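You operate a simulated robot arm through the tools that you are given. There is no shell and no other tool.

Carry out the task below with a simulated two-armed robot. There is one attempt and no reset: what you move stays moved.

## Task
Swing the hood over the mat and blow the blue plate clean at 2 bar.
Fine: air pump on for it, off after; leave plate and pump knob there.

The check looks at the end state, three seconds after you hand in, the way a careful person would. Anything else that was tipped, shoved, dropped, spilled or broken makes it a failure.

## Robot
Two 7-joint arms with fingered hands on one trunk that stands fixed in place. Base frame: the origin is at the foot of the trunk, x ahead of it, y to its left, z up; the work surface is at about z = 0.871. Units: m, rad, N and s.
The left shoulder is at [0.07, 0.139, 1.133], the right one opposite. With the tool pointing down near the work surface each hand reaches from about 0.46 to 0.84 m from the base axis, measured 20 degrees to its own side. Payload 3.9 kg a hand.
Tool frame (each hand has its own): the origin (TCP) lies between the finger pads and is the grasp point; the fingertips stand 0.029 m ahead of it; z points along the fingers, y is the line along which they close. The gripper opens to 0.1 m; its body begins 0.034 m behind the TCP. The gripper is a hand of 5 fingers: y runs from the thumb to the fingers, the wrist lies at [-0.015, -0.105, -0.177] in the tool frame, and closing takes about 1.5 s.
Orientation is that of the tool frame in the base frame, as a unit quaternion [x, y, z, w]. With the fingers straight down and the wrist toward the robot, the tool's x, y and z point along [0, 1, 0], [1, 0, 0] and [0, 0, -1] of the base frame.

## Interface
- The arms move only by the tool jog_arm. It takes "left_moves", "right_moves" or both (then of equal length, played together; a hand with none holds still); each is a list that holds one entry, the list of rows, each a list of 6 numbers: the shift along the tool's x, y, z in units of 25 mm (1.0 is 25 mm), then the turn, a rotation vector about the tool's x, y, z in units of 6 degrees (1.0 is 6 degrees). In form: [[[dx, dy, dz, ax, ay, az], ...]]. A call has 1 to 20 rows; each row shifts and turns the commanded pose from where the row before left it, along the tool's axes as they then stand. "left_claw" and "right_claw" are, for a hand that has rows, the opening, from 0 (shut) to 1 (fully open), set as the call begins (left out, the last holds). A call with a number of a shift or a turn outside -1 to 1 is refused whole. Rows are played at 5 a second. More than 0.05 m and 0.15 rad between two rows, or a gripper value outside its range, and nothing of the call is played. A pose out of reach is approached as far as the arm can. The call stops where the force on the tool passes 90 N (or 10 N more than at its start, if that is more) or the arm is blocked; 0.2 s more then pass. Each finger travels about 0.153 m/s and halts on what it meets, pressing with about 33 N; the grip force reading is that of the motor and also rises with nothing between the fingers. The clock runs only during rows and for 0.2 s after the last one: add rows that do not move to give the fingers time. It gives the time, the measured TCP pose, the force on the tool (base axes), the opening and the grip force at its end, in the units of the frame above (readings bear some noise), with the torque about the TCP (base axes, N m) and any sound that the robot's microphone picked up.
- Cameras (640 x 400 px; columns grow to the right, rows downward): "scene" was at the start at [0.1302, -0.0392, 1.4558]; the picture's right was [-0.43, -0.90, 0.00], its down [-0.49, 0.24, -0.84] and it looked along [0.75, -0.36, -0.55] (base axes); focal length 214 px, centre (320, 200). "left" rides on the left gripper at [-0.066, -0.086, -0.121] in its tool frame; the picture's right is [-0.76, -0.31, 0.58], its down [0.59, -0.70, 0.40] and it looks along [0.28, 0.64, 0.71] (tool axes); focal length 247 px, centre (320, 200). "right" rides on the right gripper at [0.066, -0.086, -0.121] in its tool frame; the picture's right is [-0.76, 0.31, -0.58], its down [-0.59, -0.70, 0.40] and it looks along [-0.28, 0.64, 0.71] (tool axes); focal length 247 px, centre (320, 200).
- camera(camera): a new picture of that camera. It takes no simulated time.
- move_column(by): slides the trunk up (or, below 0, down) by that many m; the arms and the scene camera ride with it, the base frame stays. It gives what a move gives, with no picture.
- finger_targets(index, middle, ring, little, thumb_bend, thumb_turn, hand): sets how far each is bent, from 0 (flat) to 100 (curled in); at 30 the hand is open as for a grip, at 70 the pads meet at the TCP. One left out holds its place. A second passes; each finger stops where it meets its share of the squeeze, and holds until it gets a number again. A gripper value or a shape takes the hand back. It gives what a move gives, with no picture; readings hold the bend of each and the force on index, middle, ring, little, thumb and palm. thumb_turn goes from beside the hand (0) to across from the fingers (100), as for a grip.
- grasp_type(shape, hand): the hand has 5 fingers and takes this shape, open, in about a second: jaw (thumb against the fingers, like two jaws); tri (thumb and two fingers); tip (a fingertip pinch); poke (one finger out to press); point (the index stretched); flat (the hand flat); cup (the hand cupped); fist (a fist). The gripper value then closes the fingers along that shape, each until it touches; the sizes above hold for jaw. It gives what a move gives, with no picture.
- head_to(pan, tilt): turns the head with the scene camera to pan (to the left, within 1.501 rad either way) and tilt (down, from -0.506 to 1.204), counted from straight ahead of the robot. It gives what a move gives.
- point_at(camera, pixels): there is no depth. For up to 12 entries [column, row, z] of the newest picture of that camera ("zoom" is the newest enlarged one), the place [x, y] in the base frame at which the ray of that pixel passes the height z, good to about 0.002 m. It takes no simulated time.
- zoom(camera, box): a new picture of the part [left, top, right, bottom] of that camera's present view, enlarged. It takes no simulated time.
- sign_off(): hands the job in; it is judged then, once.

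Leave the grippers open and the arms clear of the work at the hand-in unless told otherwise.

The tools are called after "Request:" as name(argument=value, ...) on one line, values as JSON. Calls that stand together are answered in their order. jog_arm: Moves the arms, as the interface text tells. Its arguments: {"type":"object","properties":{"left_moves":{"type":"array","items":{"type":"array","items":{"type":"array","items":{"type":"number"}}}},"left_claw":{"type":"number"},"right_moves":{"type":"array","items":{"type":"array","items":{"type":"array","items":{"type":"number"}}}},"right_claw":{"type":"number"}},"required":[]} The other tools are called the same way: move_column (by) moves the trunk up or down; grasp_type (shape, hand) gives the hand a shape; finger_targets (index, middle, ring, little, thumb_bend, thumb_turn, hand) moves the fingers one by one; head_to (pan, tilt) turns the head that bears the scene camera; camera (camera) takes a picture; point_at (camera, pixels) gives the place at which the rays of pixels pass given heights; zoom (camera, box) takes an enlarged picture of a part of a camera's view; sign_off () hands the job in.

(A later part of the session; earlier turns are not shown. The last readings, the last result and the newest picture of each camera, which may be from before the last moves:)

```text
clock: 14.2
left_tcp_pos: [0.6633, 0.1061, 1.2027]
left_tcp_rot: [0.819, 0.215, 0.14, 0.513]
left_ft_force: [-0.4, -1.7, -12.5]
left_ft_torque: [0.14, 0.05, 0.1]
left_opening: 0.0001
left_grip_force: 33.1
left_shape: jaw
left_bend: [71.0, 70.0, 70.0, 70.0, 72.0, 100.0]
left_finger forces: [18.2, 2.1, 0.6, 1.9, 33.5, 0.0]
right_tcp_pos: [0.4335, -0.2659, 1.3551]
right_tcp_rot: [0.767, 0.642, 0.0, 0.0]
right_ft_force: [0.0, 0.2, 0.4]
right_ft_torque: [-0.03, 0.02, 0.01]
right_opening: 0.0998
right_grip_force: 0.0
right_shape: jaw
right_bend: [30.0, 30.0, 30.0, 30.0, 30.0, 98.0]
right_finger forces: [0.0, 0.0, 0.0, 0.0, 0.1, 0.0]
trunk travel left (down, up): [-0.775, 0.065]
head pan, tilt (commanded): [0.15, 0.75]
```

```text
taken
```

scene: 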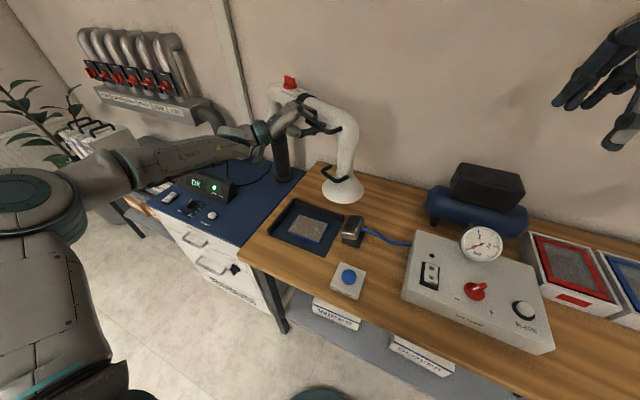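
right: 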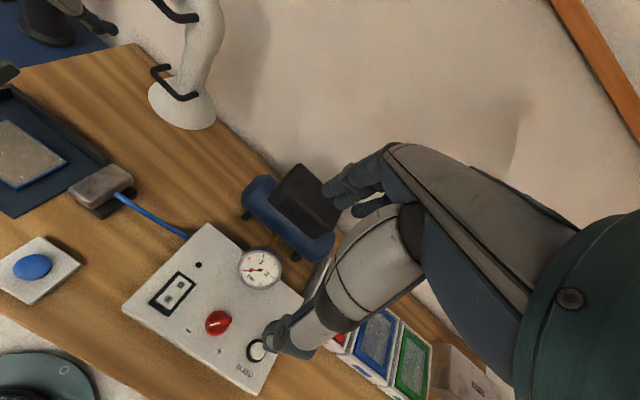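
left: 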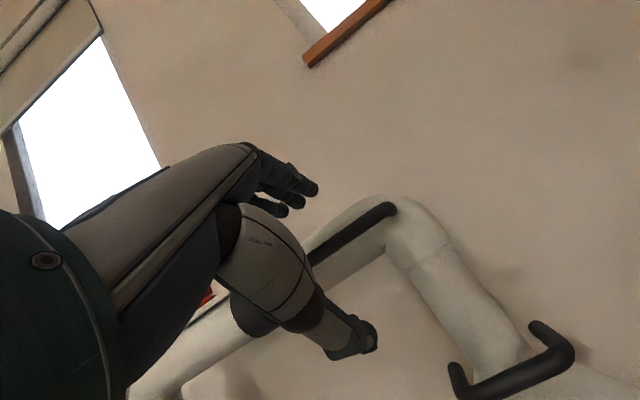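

Still following at low force. I'll do three more steps, then check the hood's position over the mat.

Request:
jog_arm(left_moves=[[[0.016, -0.32, -0.671, -0.008, -0.766, 0.366], [0.008, -0.313, -0.657, -0.008, -0.766, 0.366], [0.004, -0.312, -0.653, -0.008, -0.766, 0.366], [0, 0, 0, 0, 0, 0]]])

Request:
camera(camera="scene")

Request:
camera(camera="right")

```text
clock: 15.2
left_tcp_pos: [0.6389, 0.1533, 1.2026]
left_tcp_rot: [0.841, 0.104, 0.07, 0.526]
left_ft_force: [-13.4, -9.7, -21.0]
left_ft_torque: [0.15, 0.01, 0.03]
left_opening: 0.0
left_grip_force: 33.7
left_shape: jaw
left_bend: [71.0, 70.0, 70.0, 70.0, 72.0, 100.0]
left_finger forces: [14.4, 2.9, 0.0, 3.6, 35.2, 0.0]
right_tcp_pos: [0.4323, -0.2679, 1.3558]
right_tcp_rot: [0.766, 0.642, 0.0, -0.001]
right_ft_force: [-0.3, -0.2, 0.0]
right_ft_torque: [0.02, 0.02, 0.02]
right_opening: 0.0997
right_grip_force: 0.0
right_shape: jaw
right_bend: [30.0, 30.0, 30.0, 30.0, 30.0, 98.0]
right_finger forces: [0.0, 0.1, 0.1, 0.0, 0.1, 0.0]
trunk travel left (down, up): [-0.775, 0.065]
head pan, tilt (commanded): [0.15, 0.75]
```

```text
taken
```

scene: 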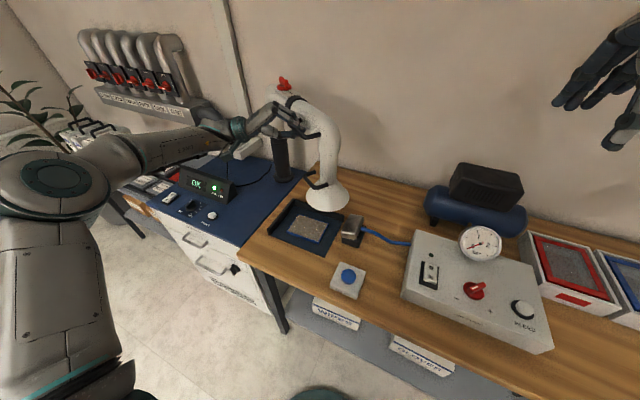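

```text
taken
```

right: 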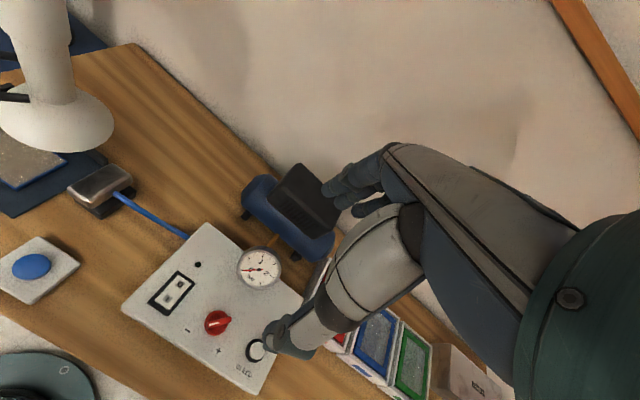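

Force is rising to about 27 N. I'll locate the hood rim now: scene centre ≈ (327,196), right-cam centre ≈ (57,125).

Request:
zoom(camera="scene", box=[250, 70, 370, 260])

Request:
point_at(camera="scene", pixels=[[327, 196, 0.95], [327, 196, 0.985], [327, 196, 1.02]])

Request:
point_at(camera="right", pixels=[[57, 123, 0.95], [57, 123, 0.985], [57, 123, 1.02]])

```text
2.11 times, centred on (310, 165) of scene
```

zoom: 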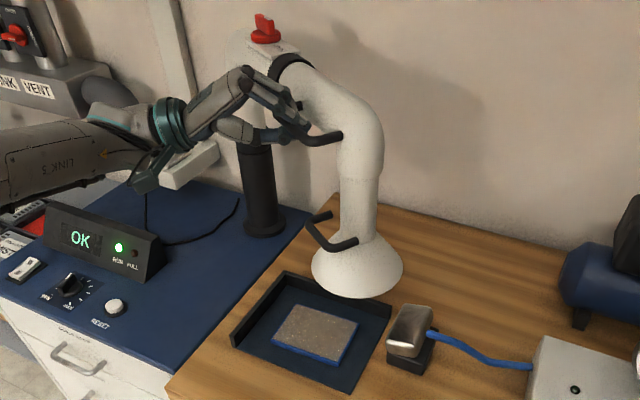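

```text
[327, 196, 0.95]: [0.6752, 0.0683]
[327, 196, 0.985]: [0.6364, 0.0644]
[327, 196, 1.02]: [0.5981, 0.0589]
```

```text
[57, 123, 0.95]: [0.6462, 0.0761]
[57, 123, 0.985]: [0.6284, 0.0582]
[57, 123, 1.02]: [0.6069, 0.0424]
```

The hood rim is at about (0.635,0.065), and the mat centre is about (0.61,0.12). I'll do two more arc steps.

Request:
jog_arm(left_moves=[[[-0.012, -0.307, -0.643, -0.008, -0.766, 0.366], [-0.016, -0.303, -0.635, -0.008, -0.766, 0.366], [0, 0, 0, 0, 0, 0]]])

Request:
camera(camera="scene")

Request:
zoom(camera="scene", box=[250, 70, 370, 260])

```text
clock: 16.0
left_tcp_pos: [0.629, 0.1869, 1.2045]
left_tcp_rot: [0.847, 0.029, 0.025, 0.531]
left_ft_force: [-24.4, -11.8, -23.2]
left_ft_torque: [0.06, -0.12, -0.01]
left_opening: 0.0
left_grip_force: 32.4
left_shape: jaw
left_bend: [71.0, 70.0, 70.0, 70.0, 71.0, 99.0]
left_finger forces: [3.4, 2.0, 0.0, 8.7, 36.8, 0.0]
right_tcp_pos: [0.4298, -0.2669, 1.357]
right_tcp_rot: [0.767, 0.642, 0.001, 0.001]
right_ft_force: [0.0, -0.8, -0.8]
right_ft_torque: [-0.01, 0.01, 0.02]
right_opening: 0.0997
right_grip_force: 0.1
right_shape: jaw
right_bend: [30.0, 30.0, 30.0, 30.0, 30.0, 98.0]
right_finger forces: [0.0, 0.0, 0.0, 0.1, 0.0, 0.1]
trunk travel left (down, up): [-0.775, 0.065]
head pan, tilt (commanded): [0.15, 0.75]
```

```text
taken
```

scene: 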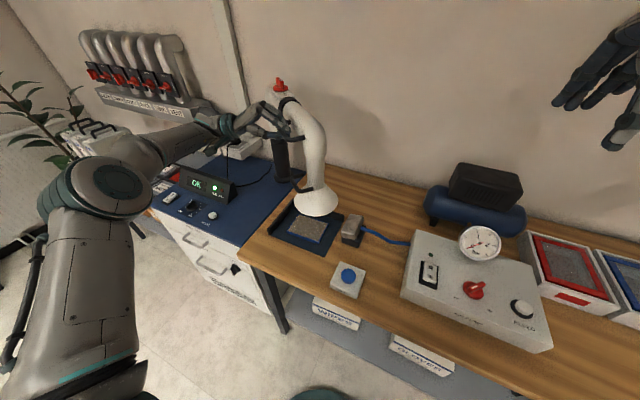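

```text
2.11 times, centred on (310, 165) of scene
```

zoom: 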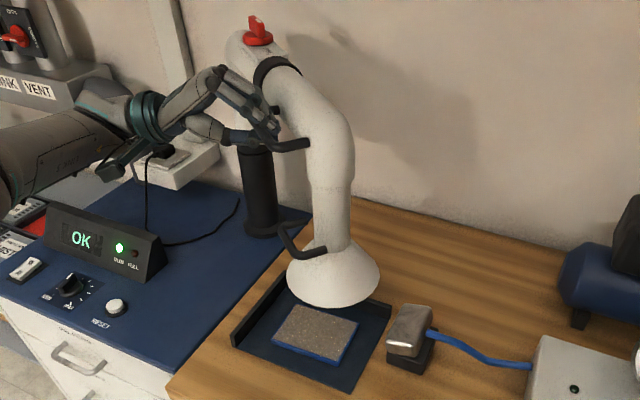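

The rim centre is now at about scene (316,199). I'll get its coordinates, and the plate and mat corners again.

Request:
point_at(camera="scene", pixels=[[316.2, 199.2, 0.985], [316.2, 199.2, 0.95], [308, 231, 0.885], [297, 226, 0.885], [329, 229, 0.885], [289, 233, 0.885], [318, 244, 0.885]])

Request:
camera(camera="right")

Request:
zoom(camera="scene", box=[260, 180, 370, 270])

```text
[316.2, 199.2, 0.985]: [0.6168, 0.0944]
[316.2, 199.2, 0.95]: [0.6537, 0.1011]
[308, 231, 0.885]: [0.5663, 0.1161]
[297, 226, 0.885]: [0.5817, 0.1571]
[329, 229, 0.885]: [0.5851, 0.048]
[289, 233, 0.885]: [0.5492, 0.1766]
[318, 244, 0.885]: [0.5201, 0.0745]
```

```text
taken
```

right: 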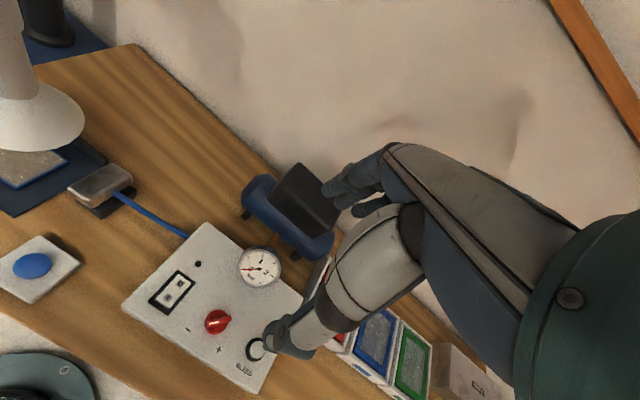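

```text
4.44 times, centred on (315, 225) of scene
```

zoom: 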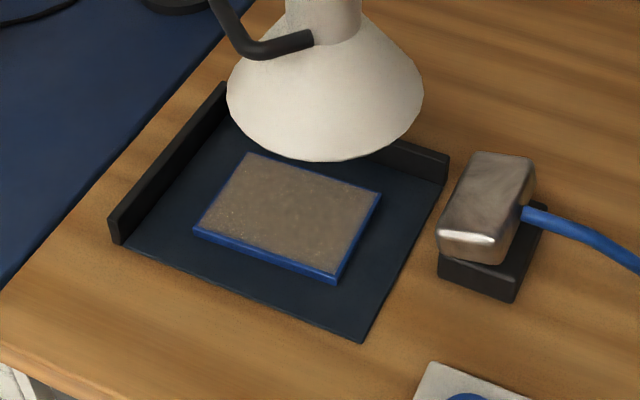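

The hood rim centre is at about (0.617,0.094), with the mat centre at about (0.609,0.127) and the plate at about (0.575,0.115). The force is mostly radial from the mast, so the elbow is probably at its limit. I'll finish with a rotation about the mast of about 6°, easing outward a little.

Request:
jog_arm(left_moves=[[[-0.164, -0.222, -0.466, -0.005, -0.45, 0.218], [-0.164, -0.222, -0.466, -0.005, -0.45, 0.218], [0, 0, 0, 0, 0, 0]]])

Request:
camera(camera="scene")

Request:
zoom(camera="scene", box=[250, 70, 370, 260])

```text
clock: 16.8
left_tcp_pos: [0.6195, 0.2156, 1.204]
left_tcp_rot: [0.847, -0.016, -0.004, 0.531]
left_ft_force: [-25.0, -9.6, -24.2]
left_ft_torque: [0.08, -0.15, 0.02]
left_opening: 0.0
left_grip_force: 33.0
left_shape: jaw
left_bend: [71.0, 70.0, 70.0, 70.0, 71.0, 99.0]
left_finger forces: [3.0, 1.7, 0.0, 8.4, 37.7, 0.1]
right_tcp_pos: [0.4294, -0.2671, 1.3569]
right_tcp_rot: [0.767, 0.642, 0.002, 0.0]
right_ft_force: [0.2, 0.4, -0.7]
right_ft_torque: [0.0, 0.02, 0.04]
right_opening: 0.0998
right_grip_force: 0.1
right_shape: jaw
right_bend: [30.0, 30.0, 30.0, 30.0, 30.0, 98.0]
right_finger forces: [0.1, 0.0, 0.0, 0.1, 0.1, 0.0]
trunk travel left (down, up): [-0.775, 0.065]
head pan, tilt (commanded): [0.15, 0.75]
```

```text
taken
```

scene: 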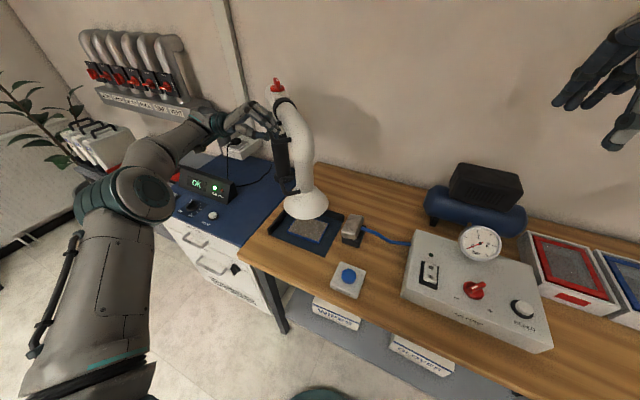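

```text
2.11 times, centred on (310, 165) of scene
```

zoom: 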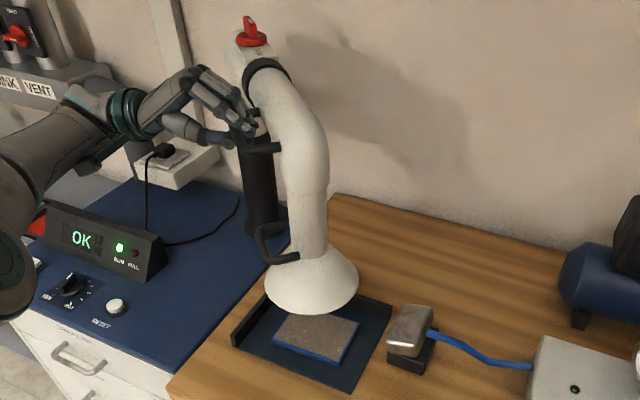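

The rim centre is at about scene (305.7,201.6). I'll compute its location.

Request:
point_at(camera="scene", pixels=[[305.7, 201.6, 0.985], [305.7, 201.6, 0.96], [305.7, 201.6, 1.0], [293.6, 199.1, 0.9], [343.8, 214.9, 0.871], [324.5, 257, 0.873], [267.7, 234, 0.873], [308.3, 227.5, 0.885]])

Request:
zoom(camera="left", box=[200, 100, 640, 400])

```text
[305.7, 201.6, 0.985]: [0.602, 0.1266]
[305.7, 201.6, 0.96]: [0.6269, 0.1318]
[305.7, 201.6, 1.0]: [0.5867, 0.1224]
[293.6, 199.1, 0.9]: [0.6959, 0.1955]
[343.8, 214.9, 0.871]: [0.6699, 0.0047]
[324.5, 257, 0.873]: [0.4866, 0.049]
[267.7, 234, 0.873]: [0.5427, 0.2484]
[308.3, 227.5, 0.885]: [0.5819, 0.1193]
```

```text
1.33 times, centred on (420, 250) of left
```

zoom: 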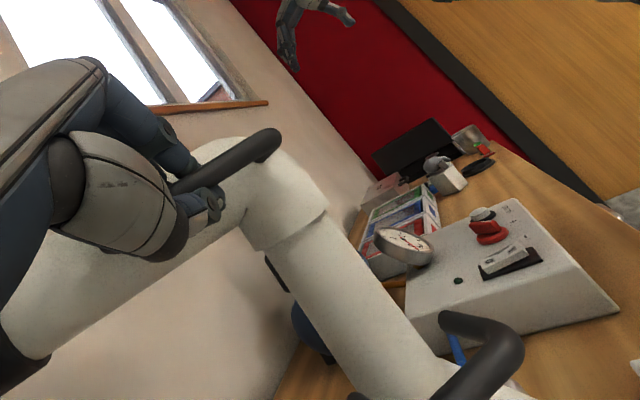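

The hood centre is now at about (0.602,0.127), essentially right over the mat centre (0.60,0.124). I'll open the left hand and wait for the fingers.

Request:
jog_arm(left_moves=[[[0, 0, 0, 0, 0, 0], [0, 0, 0, 0, 0, 0], [0, 0, 0, 0, 0, 0], [0, 0, 0, 0, 0, 0], [0, 0, 0, 0, 0, 0], [0, 0, 0, 0, 0, 0], [0, 0, 0, 0, 0, 0], [0, 0, 0, 0, 0, 0]]], left_claw=1.0)

Request:
zoom(camera="scene", box=[240, 70, 360, 180])

```text
clock: 18.6
left_tcp_pos: [0.6223, 0.2157, 1.2033]
left_tcp_rot: [0.846, -0.015, -0.003, 0.534]
left_ft_force: [0.4, -0.3, 0.4]
left_ft_torque: [0.02, 0.0, -0.02]
left_opening: 0.1
left_grip_force: 0.0
left_shape: jaw
left_bend: [30.0, 30.0, 30.0, 30.0, 30.0, 98.0]
left_finger forces: [0.0, 0.0, 0.0, 0.0, 0.1, 0.1]
right_tcp_pos: [0.4316, -0.2644, 1.3567]
right_tcp_rot: [0.767, 0.642, 0.0, -0.001]
right_ft_force: [-0.5, 0.0, -0.9]
right_ft_torque: [0.01, 0.0, 0.03]
right_opening: 0.0998
right_grip_force: 0.1
right_shape: jaw
right_bend: [30.0, 30.0, 30.0, 30.0, 30.0, 98.0]
right_finger forces: [0.0, 0.0, 0.0, 0.0, 0.1, 0.0]
trunk travel left (down, up): [-0.775, 0.065]
head pan, tilt (commanded): [0.15, 0.75]
```

```text
3.64 times, centred on (300, 125) of scene
```

zoom: 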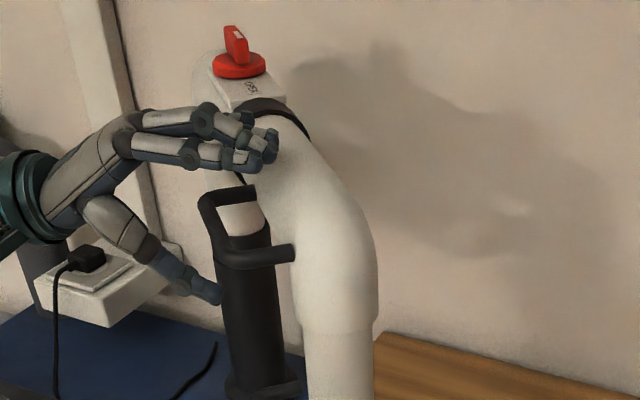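

Released, with zero force. I'll back the left hand straight out from the handle, then slide it toward the robot.

Request:
jog_arm(left_moves=[[[0, -0.43, -0.9, 0, 0, 0], [0, -0.43, -0.9, 0, 0, 0], [0, -0.43, -0.9, 0, 0, 0], [-0.9, 0, 0, 0, 0, 0], [-0.9, 0, 0, 0, 0, 0], [-0.9, 0, 0, 0, 0, 0], [-0.9, 0, 0, 0, 0, 0], [-0.9, 0, 0, 0, 0, 0], [-0.9, 0, 0, 0, 0, 0], [0, 0, 0, 0, 0, 0]]], left_claw=1.0)

Request:
camera(camera="scene")

```text
clock: 20.8
left_tcp_pos: [0.5529, 0.2656, 1.2301]
left_tcp_rot: [0.846, -0.013, -0.001, 0.534]
left_ft_force: [-0.5, -0.3, -0.2]
left_ft_torque: [0.02, -0.01, 0.02]
left_opening: 0.1
left_grip_force: 0.1
left_shape: jaw
left_bend: [30.0, 30.0, 30.0, 30.0, 30.0, 98.0]
left_finger forces: [0.0, 0.0, 0.0, 0.0, 0.0, 0.1]
left hand out of reach, approached as far as the arm can: row 2, 3, 6, 7, 8, 9
right_tcp_pos: [0.4331, -0.2654, 1.3558]
right_tcp_rot: [0.766, 0.643, 0.0, 0.0]
right_ft_force: [0.1, 0.4, 1.2]
right_ft_torque: [-0.02, 0.02, 0.01]
right_opening: 0.0997
right_grip_force: 0.1
right_shape: jaw
right_bend: [30.0, 30.0, 30.0, 30.0, 30.0, 98.0]
right_finger forces: [0.0, 0.1, 0.0, 0.0, 0.0, 0.0]
trunk travel left (down, up): [-0.775, 0.065]
head pan, tilt (commanded): [0.15, 0.75]
```

```text
taken
```

scene: 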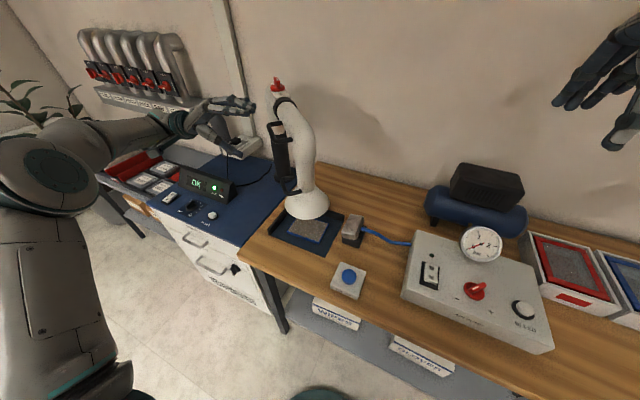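

The hood stayed put and the left hand is free. I'll yaw the left hand back toward straight ahead while lifting it, away from the hood.

Request:
jog_arm(left_moves=[[[0, 0.36, -0.174, 0, 0.9, -0.436], [0, 0.36, -0.174, 0, 0.9, -0.436], [0, 0.36, -0.174, 0, 0.9, -0.436], [0, 0.36, -0.174, 0, 0.9, -0.436], [0, 0.36, -0.174, 0, 0.9, -0.436], [0, 0.36, -0.174, 0, 0.9, -0.436], [0, 0, 0, 0, 0, 0]]], left_claw=1.0)

```text
clock: 22.4
left_tcp_pos: [0.5518, 0.2665, 1.2891]
left_tcp_rot: [0.807, 0.25, 0.161, 0.511]
left_ft_force: [0.1, 0.2, 0.3]
left_ft_torque: [0.03, 0.01, -0.03]
left_opening: 0.1
left_grip_force: 0.1
left_shape: jaw
left_bend: [30.0, 30.0, 30.0, 30.0, 30.0, 98.0]
left_finger forces: [0.0, 0.0, 0.1, 0.0, 0.1, 0.0]
right_tcp_pos: [0.4323, -0.2648, 1.3566]
right_tcp_rot: [0.767, 0.642, 0.001, -0.001]
right_ft_force: [-0.7, -0.4, 0.3]
right_ft_torque: [-0.04, -0.03, -0.02]
right_opening: 0.0997
right_grip_force: 0.1
right_shape: jaw
right_bend: [30.0, 30.0, 30.0, 30.0, 30.0, 98.0]
right_finger forces: [0.1, 0.0, 0.0, 0.1, 0.0, 0.0]
trunk travel left (down, up): [-0.775, 0.065]
head pan, tilt (commanded): [0.15, 0.75]
```

Good. Next I'll pitch the left fingers down and retract toward the robot, so the left side is clear.

Request:
jog_arm(left_moves=[[[0, 0, 0, 1, 0, 0], [0, 0, 0, 1, 0, 0], [0, 0, 0, 1, 0, 0], [0, 0, 0, 1, 0, 0], [0, 0, 0, 1, 0, 0], [0, 0, 0, 1, 0, 0], [0, 0, 0, 1, 0, 0], [0, 0, 0, 1, 0, 0], [0, 0, 0, 1, 0, 0], [0, 0, 0, 1, 0, 0], [-0.917, -0.435, -0.4, 0, 0, 0], [-0.917, -0.435, -0.4, 0, 0, 0], [-0.917, -0.435, -0.4, 0, 0, 0], [-0.917, -0.435, -0.4, 0, 0, 0], [0, 0, 0, 0, 0, 0]]], left_claw=1.0)

Request:
camera(camera="scene")

Request:
camera(camera="left")

```text
clock: 25.6
left_tcp_pos: [0.4499, 0.2526, 1.3254]
left_tcp_rot: [0.954, 0.296, 0.014, 0.039]
left_ft_force: [0.5, 0.6, -0.1]
left_ft_torque: [-0.02, 0.03, -0.01]
left_opening: 0.0999
left_grip_force: 0.0
left_shape: jaw
left_bend: [30.0, 30.0, 30.0, 30.0, 30.0, 98.0]
left_finger forces: [0.1, 0.0, 0.0, 0.1, 0.0, 0.0]
right_tcp_pos: [0.4342, -0.2655, 1.356]
right_tcp_rot: [0.766, 0.643, 0.0, -0.001]
right_ft_force: [-0.2, 0.5, 0.1]
right_ft_torque: [-0.02, 0.04, -0.01]
right_opening: 0.0999
right_grip_force: 0.1
right_shape: jaw
right_bend: [30.0, 30.0, 30.0, 30.0, 30.0, 98.0]
right_finger forces: [0.1, 0.0, 0.2, 0.1, 0.0, 0.1]
trunk travel left (down, up): [-0.775, 0.065]
head pan, tilt (commanded): [0.15, 0.75]
```

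```text
taken
```

scene: 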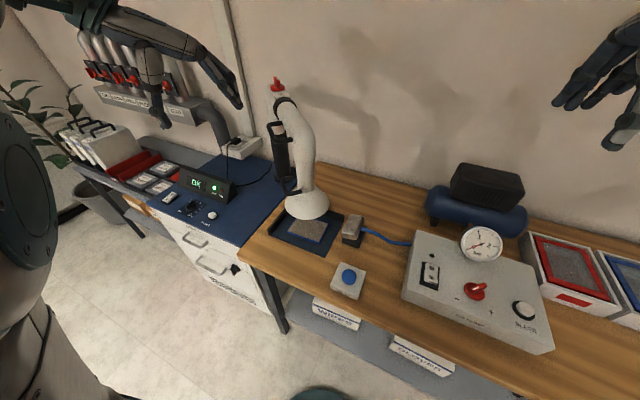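

```text
taken
```

left: 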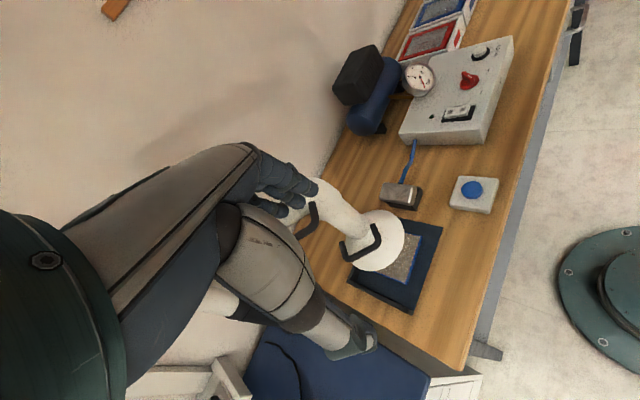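

Left hand is clear. I'll double-check the hood rim with the left camera for an independent fix.

Request:
zoom(camera="left", box=[300, 160, 500, 320])

Request:
zoom(camera="scene", box=[250, 160, 370, 260])

```text
2.50 times, centred on (400, 240) of left
```

zoom: 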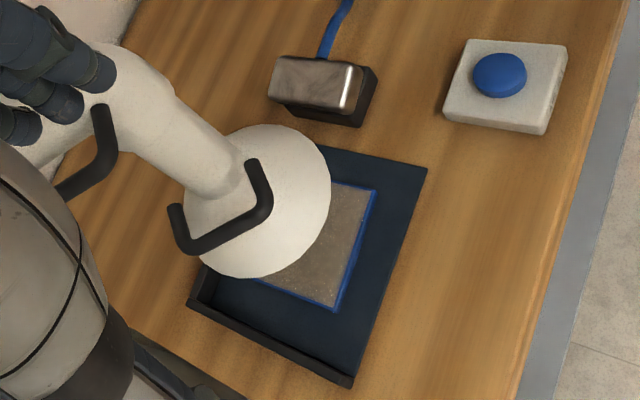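

```text
4.00 times, centred on (310, 210) of scene
```

zoom: 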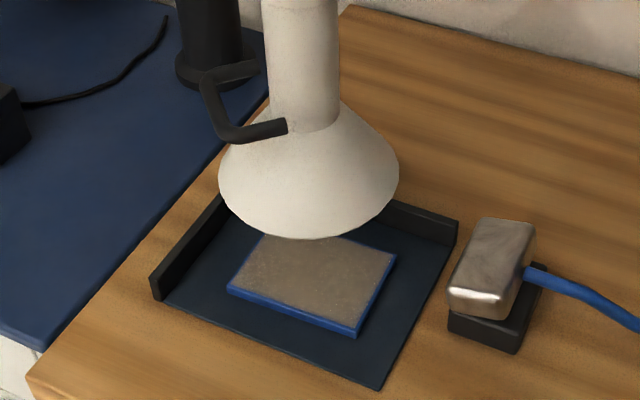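

Rim centres: left-cam ≈ (377,241), scene ≈ (307,203.8). I'll triangulate.

Request:
point_at(camera="left", pixels=[[377.2, 240.8, 0.95], [377.2, 240.8, 0.985], [377.2, 240.8, 1.02]])

Request:
point_at(camera="scene", pixels=[[307.25, 203.75, 0.95], [307.25, 203.75, 0.985], [307.25, 203.75, 1.02]])

```text
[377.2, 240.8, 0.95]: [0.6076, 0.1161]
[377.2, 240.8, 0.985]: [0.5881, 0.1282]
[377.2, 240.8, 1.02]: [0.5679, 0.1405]
```

```text
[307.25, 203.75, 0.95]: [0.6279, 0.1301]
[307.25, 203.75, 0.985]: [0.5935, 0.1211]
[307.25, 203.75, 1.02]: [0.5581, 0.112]
```

Both cameras agree the hood centre is at about (0.59,0.123,0.985), over the mat and plate. Now the pump: I'll aim the head so both the pump and the mat are in view.

Request:
head_to(pan=-0.35, tilt=0.85)

Request:
camera(camera="scene")

Request:
zoom(camera="scene", box=[290, 160, 470, 320])

```text
clock: 26.5
left_tcp_pos: [0.4493, 0.2532, 1.327]
left_tcp_rot: [0.955, 0.295, 0.015, 0.038]
left_ft_force: [-0.1, 0.3, 0.2]
left_ft_torque: [0.01, -0.03, -0.04]
left_opening: 0.1001
left_grip_force: 0.1
left_shape: jaw
left_bend: [30.0, 30.0, 30.0, 30.0, 30.0, 98.0]
left_finger forces: [0.1, 0.1, 0.1, 0.0, 0.0, 0.0]
right_tcp_pos: [0.433, -0.266, 1.3566]
right_tcp_rot: [0.766, 0.642, 0.0, 0.0]
right_ft_force: [-0.1, 0.2, -0.3]
right_ft_torque: [0.0, 0.0, 0.0]
right_opening: 0.1001
right_grip_force: 0.0
right_shape: jaw
right_bend: [30.0, 30.0, 30.0, 30.0, 30.0, 98.0]
right_finger forces: [0.0, 0.0, 0.1, 0.0, 0.1, 0.1]
trunk travel left (down, up): [-0.775, 0.065]
head pan, tilt (commanded): [-0.351, 0.85]
```

```text
taken
```

scene: 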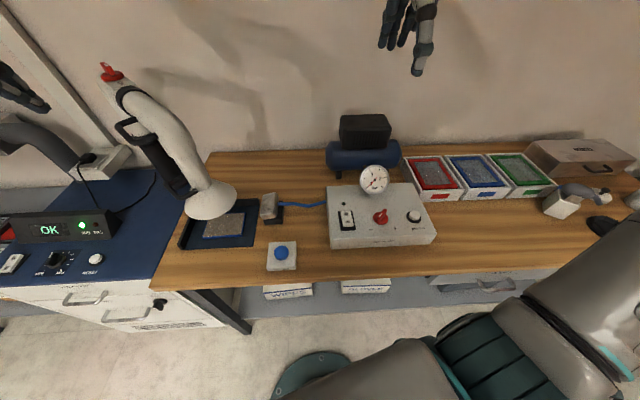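

```text
2.50 times, centred on (380, 240) of scene
```

zoom: 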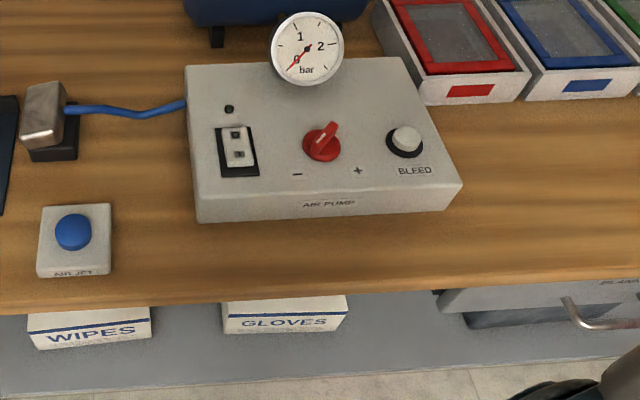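

I'll triangulate the rocker, knob, bleed and jet button using the scene camera and a fresh right-wrist picture.

Request:
camera(camera="right")

Request:
point_at(camera="scene", pixels=[[347.2, 220, 0.92], [347.2, 220, 0.95], [347.2, 220, 0.98], [380.8, 217.2, 0.92], [380.8, 217.2, 0.95], [380.8, 217.2, 0.98], [414, 216, 0.92], [414, 216, 0.95], [414, 216, 0.98], [280.8, 252, 0.88], [280.8, 252, 0.9], [280.8, 252, 0.92]])

Request:
point_at(camera="right", pixels=[[171, 294, 0.92], [171, 294, 0.95], [171, 294, 0.98], [218.5, 323, 0.92], [218.5, 323, 0.95], [218.5, 323, 0.98], [257.5, 350, 0.92], [257.5, 350, 0.95], [257.5, 350, 0.98], [32, 266, 0.88], [32, 266, 0.9], [32, 266, 0.92]])

Request:
zoom(camera="right", box=[110, 230, 310, 390])

```text
taken
```

right: 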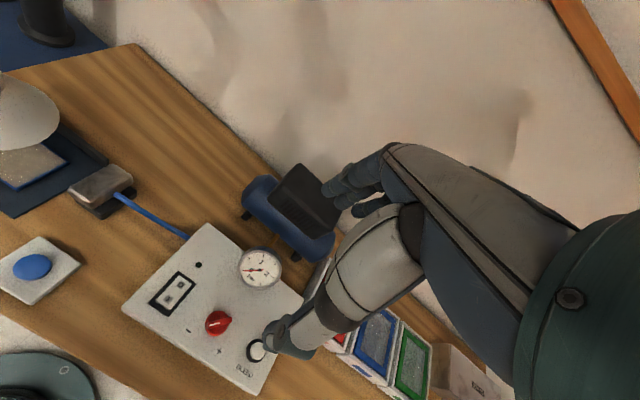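

```text
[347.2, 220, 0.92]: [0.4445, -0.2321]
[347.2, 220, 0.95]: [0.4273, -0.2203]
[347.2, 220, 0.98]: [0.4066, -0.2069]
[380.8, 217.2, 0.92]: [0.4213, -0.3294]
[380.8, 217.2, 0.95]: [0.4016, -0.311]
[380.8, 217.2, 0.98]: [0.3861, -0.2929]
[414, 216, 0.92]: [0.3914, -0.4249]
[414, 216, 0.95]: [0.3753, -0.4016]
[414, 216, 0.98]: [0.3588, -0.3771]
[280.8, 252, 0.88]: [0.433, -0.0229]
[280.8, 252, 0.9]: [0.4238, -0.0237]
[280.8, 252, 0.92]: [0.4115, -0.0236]
```

```text
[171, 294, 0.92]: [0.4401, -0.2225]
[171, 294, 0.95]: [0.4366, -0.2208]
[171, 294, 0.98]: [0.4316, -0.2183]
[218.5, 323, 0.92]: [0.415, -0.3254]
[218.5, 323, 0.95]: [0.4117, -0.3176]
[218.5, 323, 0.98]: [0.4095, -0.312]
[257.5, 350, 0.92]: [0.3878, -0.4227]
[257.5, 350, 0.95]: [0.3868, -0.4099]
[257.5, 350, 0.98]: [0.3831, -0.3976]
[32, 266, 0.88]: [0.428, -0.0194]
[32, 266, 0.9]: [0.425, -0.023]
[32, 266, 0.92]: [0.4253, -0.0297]
```

```text
2.50 times, centred on (210, 310) of right
```

zoom: 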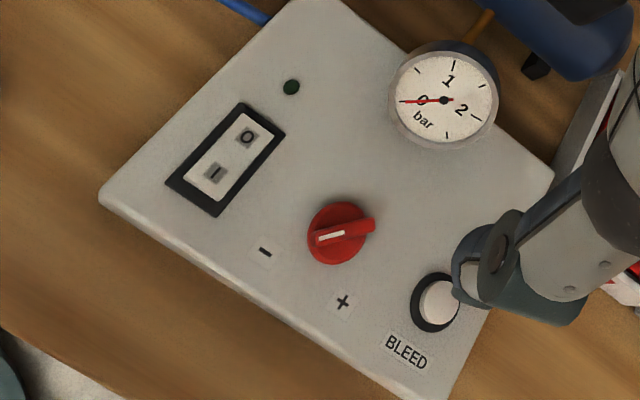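

I can now read the panel. The knob's white pointer is at "−" (minimum), and I is the rocker half nearest me. Next come positions from the enlarged right view: I mark (215,172), O mark (247,138), knob centre (337,233), bleed (437,303), lamp (291,87).

Request:
point_at(camera="zoom", pixels=[[215, 172, 0.93], [247, 138, 0.93], [231, 155, 0.93], [337, 233, 0.93], [437, 303, 0.93], [291, 87, 0.925], [265, 252, 0.925], [343, 302, 0.925], [102, 190, 0.92], [405, 397, 0.92], [315, 2, 0.92], [550, 180, 0.92]])

Request:
zoom(camera="scene", box=[325, 185, 405, 235])

```text
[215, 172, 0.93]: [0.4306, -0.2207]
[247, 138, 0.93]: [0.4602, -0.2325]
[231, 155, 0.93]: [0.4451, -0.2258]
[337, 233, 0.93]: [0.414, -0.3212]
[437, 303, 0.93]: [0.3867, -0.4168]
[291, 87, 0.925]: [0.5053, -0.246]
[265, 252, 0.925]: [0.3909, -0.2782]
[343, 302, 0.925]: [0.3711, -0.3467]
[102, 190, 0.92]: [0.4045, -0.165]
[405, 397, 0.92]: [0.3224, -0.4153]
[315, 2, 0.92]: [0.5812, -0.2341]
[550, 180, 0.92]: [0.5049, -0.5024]
```

```text
8.00 times, centred on (365, 210) of scene
```

zoom: 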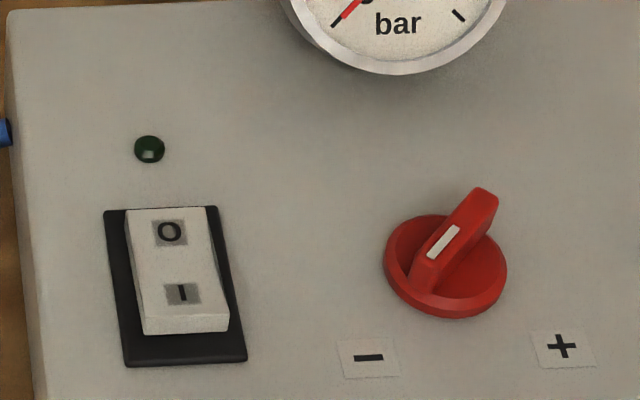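

The rocker's near end (I) stands up at about (0.425,−0.219), and the knob is at (0.414,−0.321). I'll put the right hand in the poke shape and look at where the extended finger's tip lies.

Request:
grasp_type(hand="right", shape="poke")

Request:
camera(camera="right")

Request:
camera(camera="scene")

Request:
point_at(camera="scene", pixels=[[374.8, 178.8, 0.96], [374.8, 178.8, 0.98], [374.8, 178.8, 1.0], [374.8, 178.8, 1.02]])

Request:
point_at(camera="right", pixels=[[259.6, 270, 0.96], [259.6, 270, 0.98], [259.6, 270, 1.0], [259.6, 270, 1.02]])

```text
clock: 27.4
left_tcp_pos: [0.4494, 0.2524, 1.325]
left_tcp_rot: [0.954, 0.296, 0.014, 0.04]
left_ft_force: [-0.5, 0.1, 0.3]
left_ft_torque: [-0.01, 0.02, -0.01]
left_opening: 0.0999
left_grip_force: 0.1
left_shape: jaw
left_bend: [30.0, 30.0, 30.0, 30.0, 30.0, 98.0]
left_finger forces: [0.1, 0.1, 0.0, 0.0, 0.0, 0.0]
right_tcp_pos: [0.4335, -0.2649, 1.3562]
right_tcp_rot: [0.766, 0.642, 0.0, 0.0]
right_ft_force: [0.5, -0.3, 0.2]
right_ft_torque: [0.0, 0.01, -0.02]
right_opening: 0.0
right_grip_force: 0.0
right_shape: poke
right_bend: [70.0, 70.0, 99.0, 99.0, 100.0, 100.0]
right_finger forces: [0.0, 0.0, 0.0, 0.1, 0.0, 0.0]
trunk travel left (down, up): [-0.775, 0.065]
head pan, tilt (commanded): [-0.351, 0.85]
```

```text
taken
```

right: 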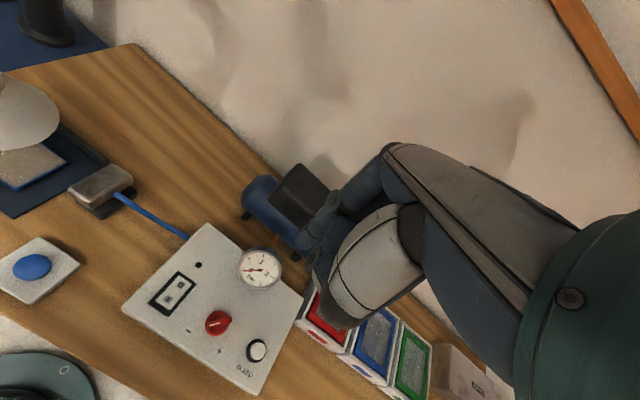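

```text
taken
```

scene: 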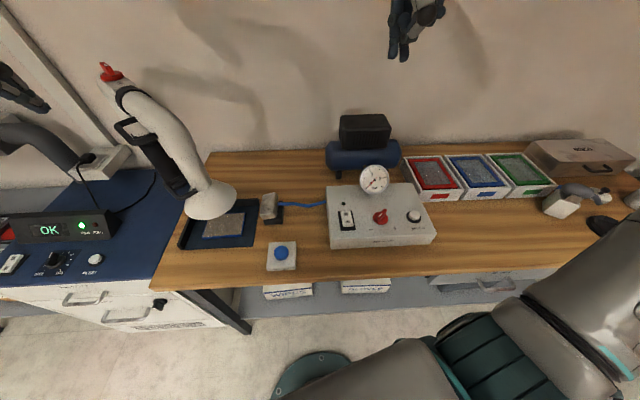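

```text
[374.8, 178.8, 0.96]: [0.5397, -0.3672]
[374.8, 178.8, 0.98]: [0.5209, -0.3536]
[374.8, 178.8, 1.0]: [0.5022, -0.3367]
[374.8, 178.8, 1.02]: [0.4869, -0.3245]
```

```text
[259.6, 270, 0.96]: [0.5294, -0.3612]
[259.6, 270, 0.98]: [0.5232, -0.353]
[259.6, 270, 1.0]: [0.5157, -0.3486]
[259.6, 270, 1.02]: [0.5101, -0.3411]
```

In this shape the index and middle are both bent to 70, so the tips should lie near the TCP line. I'll zoom from both cameras to see it clearly.

Request:
zoom(camera="scene", box=[360, 0, 460, 70])

Request:
zoom(camera="right", box=[260, 130, 460, 350])

Request:
zoom(camera="left", box=[320, 0, 640, 200])

```text
5.71 times, centred on (410, 35) of scene
```

zoom: 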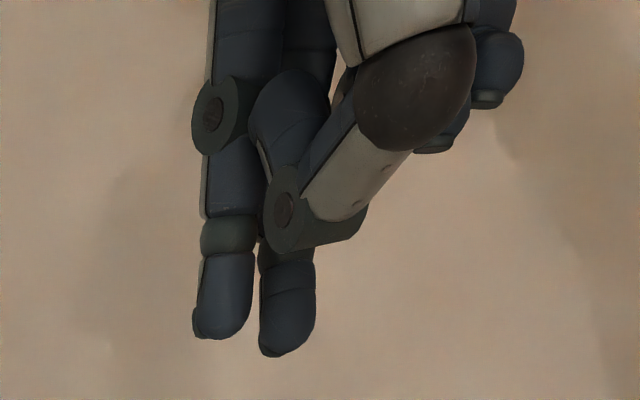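

```text
1.82 times, centred on (360, 240) of right
```

zoom: 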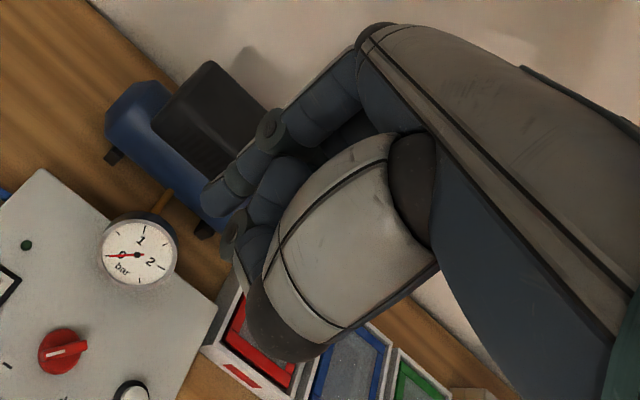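

```text
2.00 times, centred on (480, 100) of left
```

zoom: 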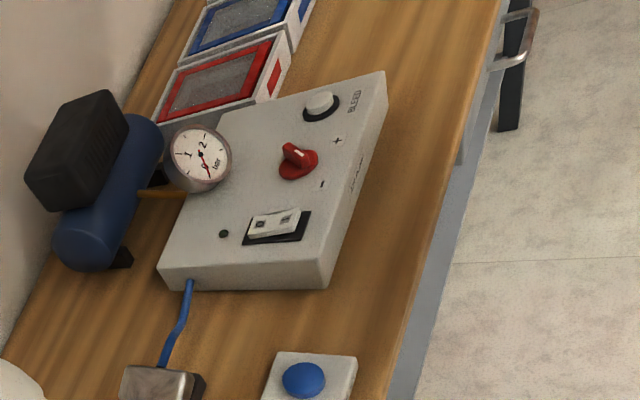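

Two fingers (index and middle) point straight down, tips at about scene (392.8,58.6) and (404.8,61.6). I'll get their place relative to the TCP.

Request:
point_at(camera="scene", pixels=[[392.8, 58.6, 1.32], [392.8, 58.6, 1.327], [392.8, 58.6, 1.335], [404.75, 61.6, 1.32], [404.75, 61.6, 1.327], [404.75, 61.6, 1.335]])

Request:
point_at(camera="right", pixels=[[298, 244, 1.32], [298, 244, 1.327], [298, 244, 1.335], [315, 285, 1.327]])

```text
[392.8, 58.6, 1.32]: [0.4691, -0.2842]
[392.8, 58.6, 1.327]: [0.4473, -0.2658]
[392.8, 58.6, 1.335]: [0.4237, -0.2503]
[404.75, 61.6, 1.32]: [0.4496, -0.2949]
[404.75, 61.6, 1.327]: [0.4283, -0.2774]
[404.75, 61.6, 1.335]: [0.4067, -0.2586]
```

```text
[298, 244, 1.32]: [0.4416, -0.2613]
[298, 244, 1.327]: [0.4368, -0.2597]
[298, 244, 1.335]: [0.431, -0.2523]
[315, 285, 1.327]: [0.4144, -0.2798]
```

Both tips lie at about TCP ±0.01 in tool x, 29 mm ahead. I prefer a single finger, so I'll curl the middle one too.

Request:
finger_targets(hand="right", middle=99)

Request:
zoom(camera="scene", box=[360, 0, 460, 70])

Request:
zoom(camera="right", box=[260, 170, 380, 290])

```text
clock: 28.4
left_tcp_pos: [0.4491, 0.2519, 1.3268]
left_tcp_rot: [0.954, 0.296, 0.015, 0.04]
left_ft_force: [-0.6, -0.2, -0.3]
left_ft_torque: [0.01, 0.0, 0.0]
left_opening: 0.0998
left_grip_force: 0.0
left_shape: jaw
left_bend: [30.0, 30.0, 30.0, 30.0, 30.0, 98.0]
left_finger forces: [0.0, 0.0, 0.0, 0.0, 0.0, 0.1]
right_tcp_pos: [0.4331, -0.2654, 1.3567]
right_tcp_rot: [0.767, 0.642, -0.001, 0.0]
right_ft_force: [0.1, -0.1, 0.6]
right_ft_torque: [0.03, 0.0, -0.06]
right_opening: 0.0249
right_grip_force: 0.0
right_shape: fingers
right_bend: [70.0, 99.0, 99.0, 99.0, 100.0, 100.0]
right_finger forces: [0.0, 0.1, 0.0, 0.0, 0.1, 0.0]
trunk travel left (down, up): [-0.775, 0.065]
head pan, tilt (commanded): [-0.351, 0.85]
```

```text
5.71 times, centred on (410, 35) of scene
```

zoom: 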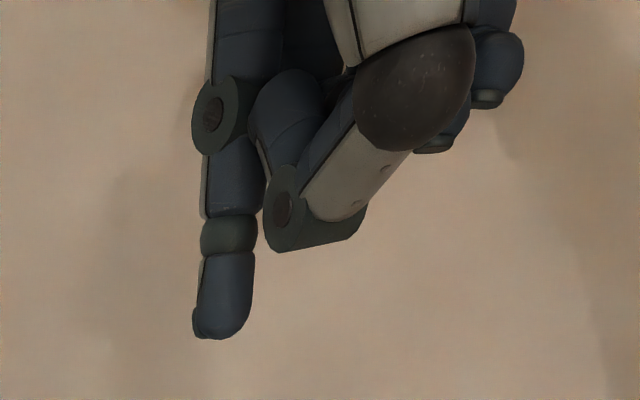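

```text
3.33 times, centred on (320, 230) of right
```

zoom: 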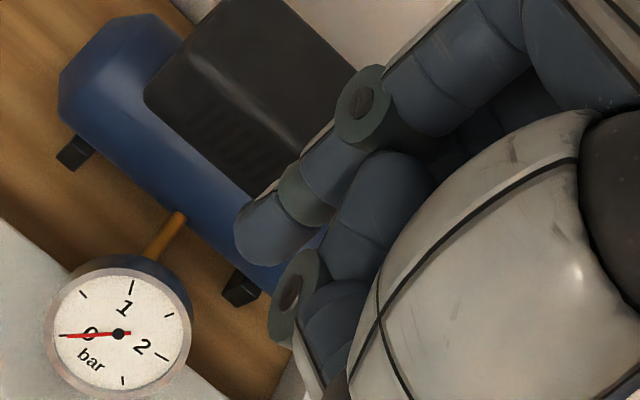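

One finger is out. I'll move the right hand over the I half of the rocker and down to about 4 cm above it, then check alignment.

Request:
jog_arm(right_moves=[[[0.141, -0.074, 0.95, 0, 0, 0], [0.141, -0.074, 0.95, 0, 0, 0], [0.141, -0.074, 0.95, 0, 0, 0], [0.141, -0.074, 0.95, 0, 0, 0], [0.141, -0.074, 0.95, 0, 0, 0], [0.141, -0.074, 0.95, 0, 0, 0], [0.141, -0.074, 0.95, 0, 0, 0], [0.141, -0.074, 0.95, 0, 0, 0], [0.141, -0.074, 0.95, 0, 0, 0], [0.141, -0.074, 0.95, 0, 0, 0], [0, 0, 0.95, 0, 0, 0], [0, 0, 0.95, 0, 0, 0], [0, 0, 0.95, 0, 0, 0], [0, 0, 0.95, 0, 0, 0], [0, 0, 0.95, 0, 0, 0], [0, 0, 0, 0, 0, 0]]])

Request:
camera(camera="scene")

Request:
zoom(camera="scene", box=[300, 150, 440, 250])

Request:
zoom(camera="right", box=[200, 150, 440, 330])

Request:
zoom(camera="left", box=[360, 0, 560, 160])

```text
clock: 31.8
left_tcp_pos: [0.4493, 0.2527, 1.3266]
left_tcp_rot: [0.954, 0.295, 0.016, 0.039]
left_ft_force: [0.3, -0.3, 0.5]
left_ft_torque: [0.0, 0.0, -0.02]
left_opening: 0.1
left_grip_force: 0.1
left_shape: jaw
left_bend: [30.0, 30.0, 30.0, 30.0, 30.0, 98.0]
left_finger forces: [0.0, 0.1, 0.0, 0.1, 0.1, 0.0]
right_tcp_pos: [0.4266, -0.2278, 1.0016]
right_tcp_rot: [0.767, 0.642, -0.001, -0.001]
right_ft_force: [-0.4, 0.5, 0.1]
right_ft_torque: [-0.01, 0.02, -0.01]
right_opening: 0.0249
right_grip_force: 0.1
right_shape: fingers
right_bend: [70.0, 99.0, 99.0, 99.0, 100.0, 100.0]
right_finger forces: [0.0, 0.1, 0.1, 0.0, 0.0, 0.0]
right hand out of reach, approached as far as the arm can: row 15
trunk travel left (down, up): [-0.775, 0.065]
head pan, tilt (commanded): [-0.351, 0.85]
```

```text
taken
```

scene: 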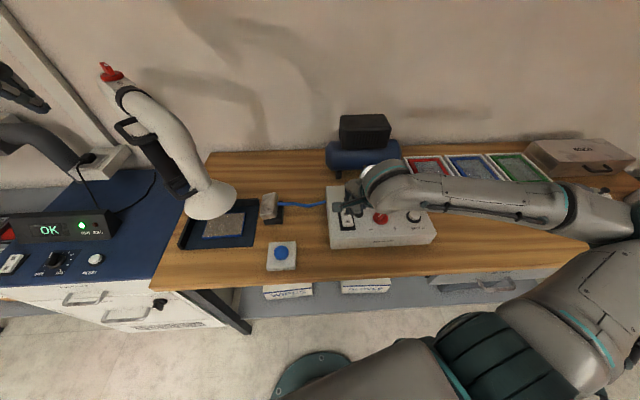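

```text
4.00 times, centred on (370, 200) of scene
```

zoom: 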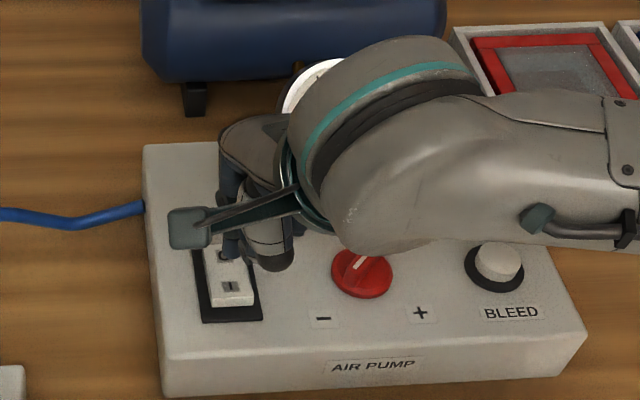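

```text
2.22 times, centred on (320, 240) of right
```

zoom: 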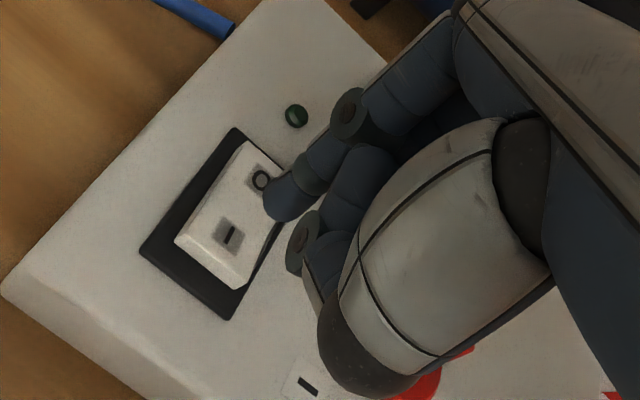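

```text
2.50 times, centred on (460, 80) of left
```

zoom: 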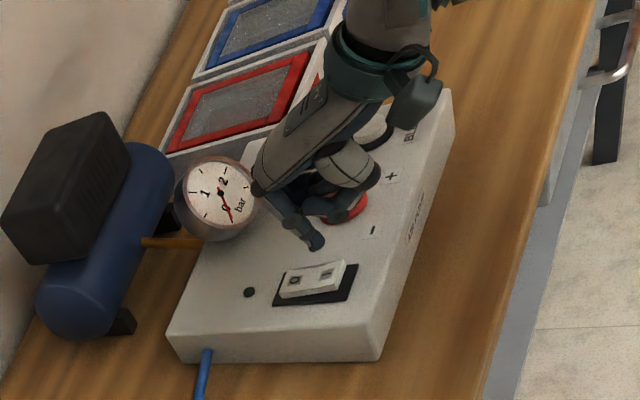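

The hand is at its folded-in reach limit in this pose, because the wrist sits too near the shoulder. I'll lift a little and yaw the hand 50° to the left, which moves the wrist outward and gives room to go down.

Request:
jog_arm(right_moves=[[[0, 0, -0.8, 0, 0, 0], [0, 0, -0.8, 0, 0, 0], [0, 0, 0, 0, 0, -0.926], [0, 0, 0, 0, 0, -0.926], [0, 0, 0, 0, 0, -0.926], [0, 0, 0, 0, 0, -0.926], [0, 0, 0, 0, 0, -0.926], [0, 0, 0, 0, 0, -0.926], [0, 0, 0, 0, 0, -0.926], [0, 0, 0, 0, 0, -0.926], [0, 0, 0, 0, 0, -0.926], [0, 0, 0, 0, 0, 0]]])

Request:
camera(camera="scene")

Request:
camera(camera="right")

```text
clock: 34.4
left_tcp_pos: [0.4485, 0.252, 1.3268]
left_tcp_rot: [0.954, 0.296, 0.015, 0.039]
left_ft_force: [0.5, -0.1, 0.2]
left_ft_torque: [0.0, -0.01, -0.01]
left_opening: 0.0998
left_grip_force: 0.0
left_shape: jaw
left_bend: [30.0, 30.0, 30.0, 30.0, 30.0, 98.0]
left_finger forces: [0.0, 0.0, 0.0, 0.0, 0.0, 0.1]
right_tcp_pos: [0.4278, -0.2283, 1.0416]
right_tcp_rot: [0.423, 0.906, 0.0, 0.0]
right_ft_force: [-0.6, 0.5, 0.0]
right_ft_torque: [0.01, 0.01, 0.02]
right_opening: 0.0253
right_grip_force: 0.1
right_shape: fingers
right_bend: [70.0, 99.0, 99.0, 99.0, 100.0, 100.0]
right_finger forces: [0.0, 0.1, 0.0, 0.0, 0.1, 0.0]
trunk travel left (down, up): [-0.775, 0.065]
head pan, tilt (commanded): [-0.351, 0.85]
```

```text
taken
```

scene: 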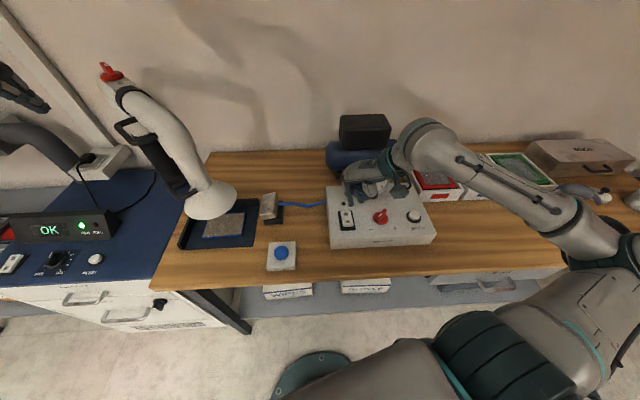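

```text
taken
```

right: 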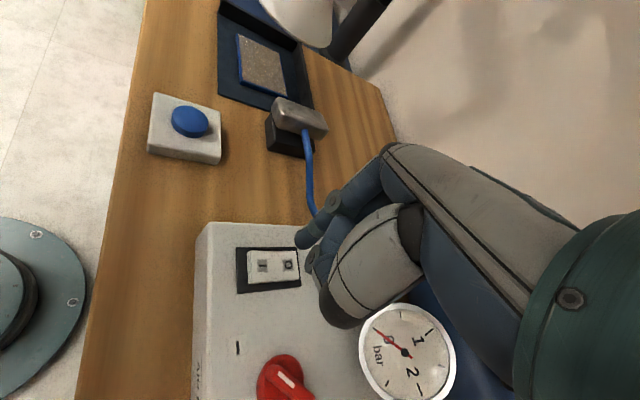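

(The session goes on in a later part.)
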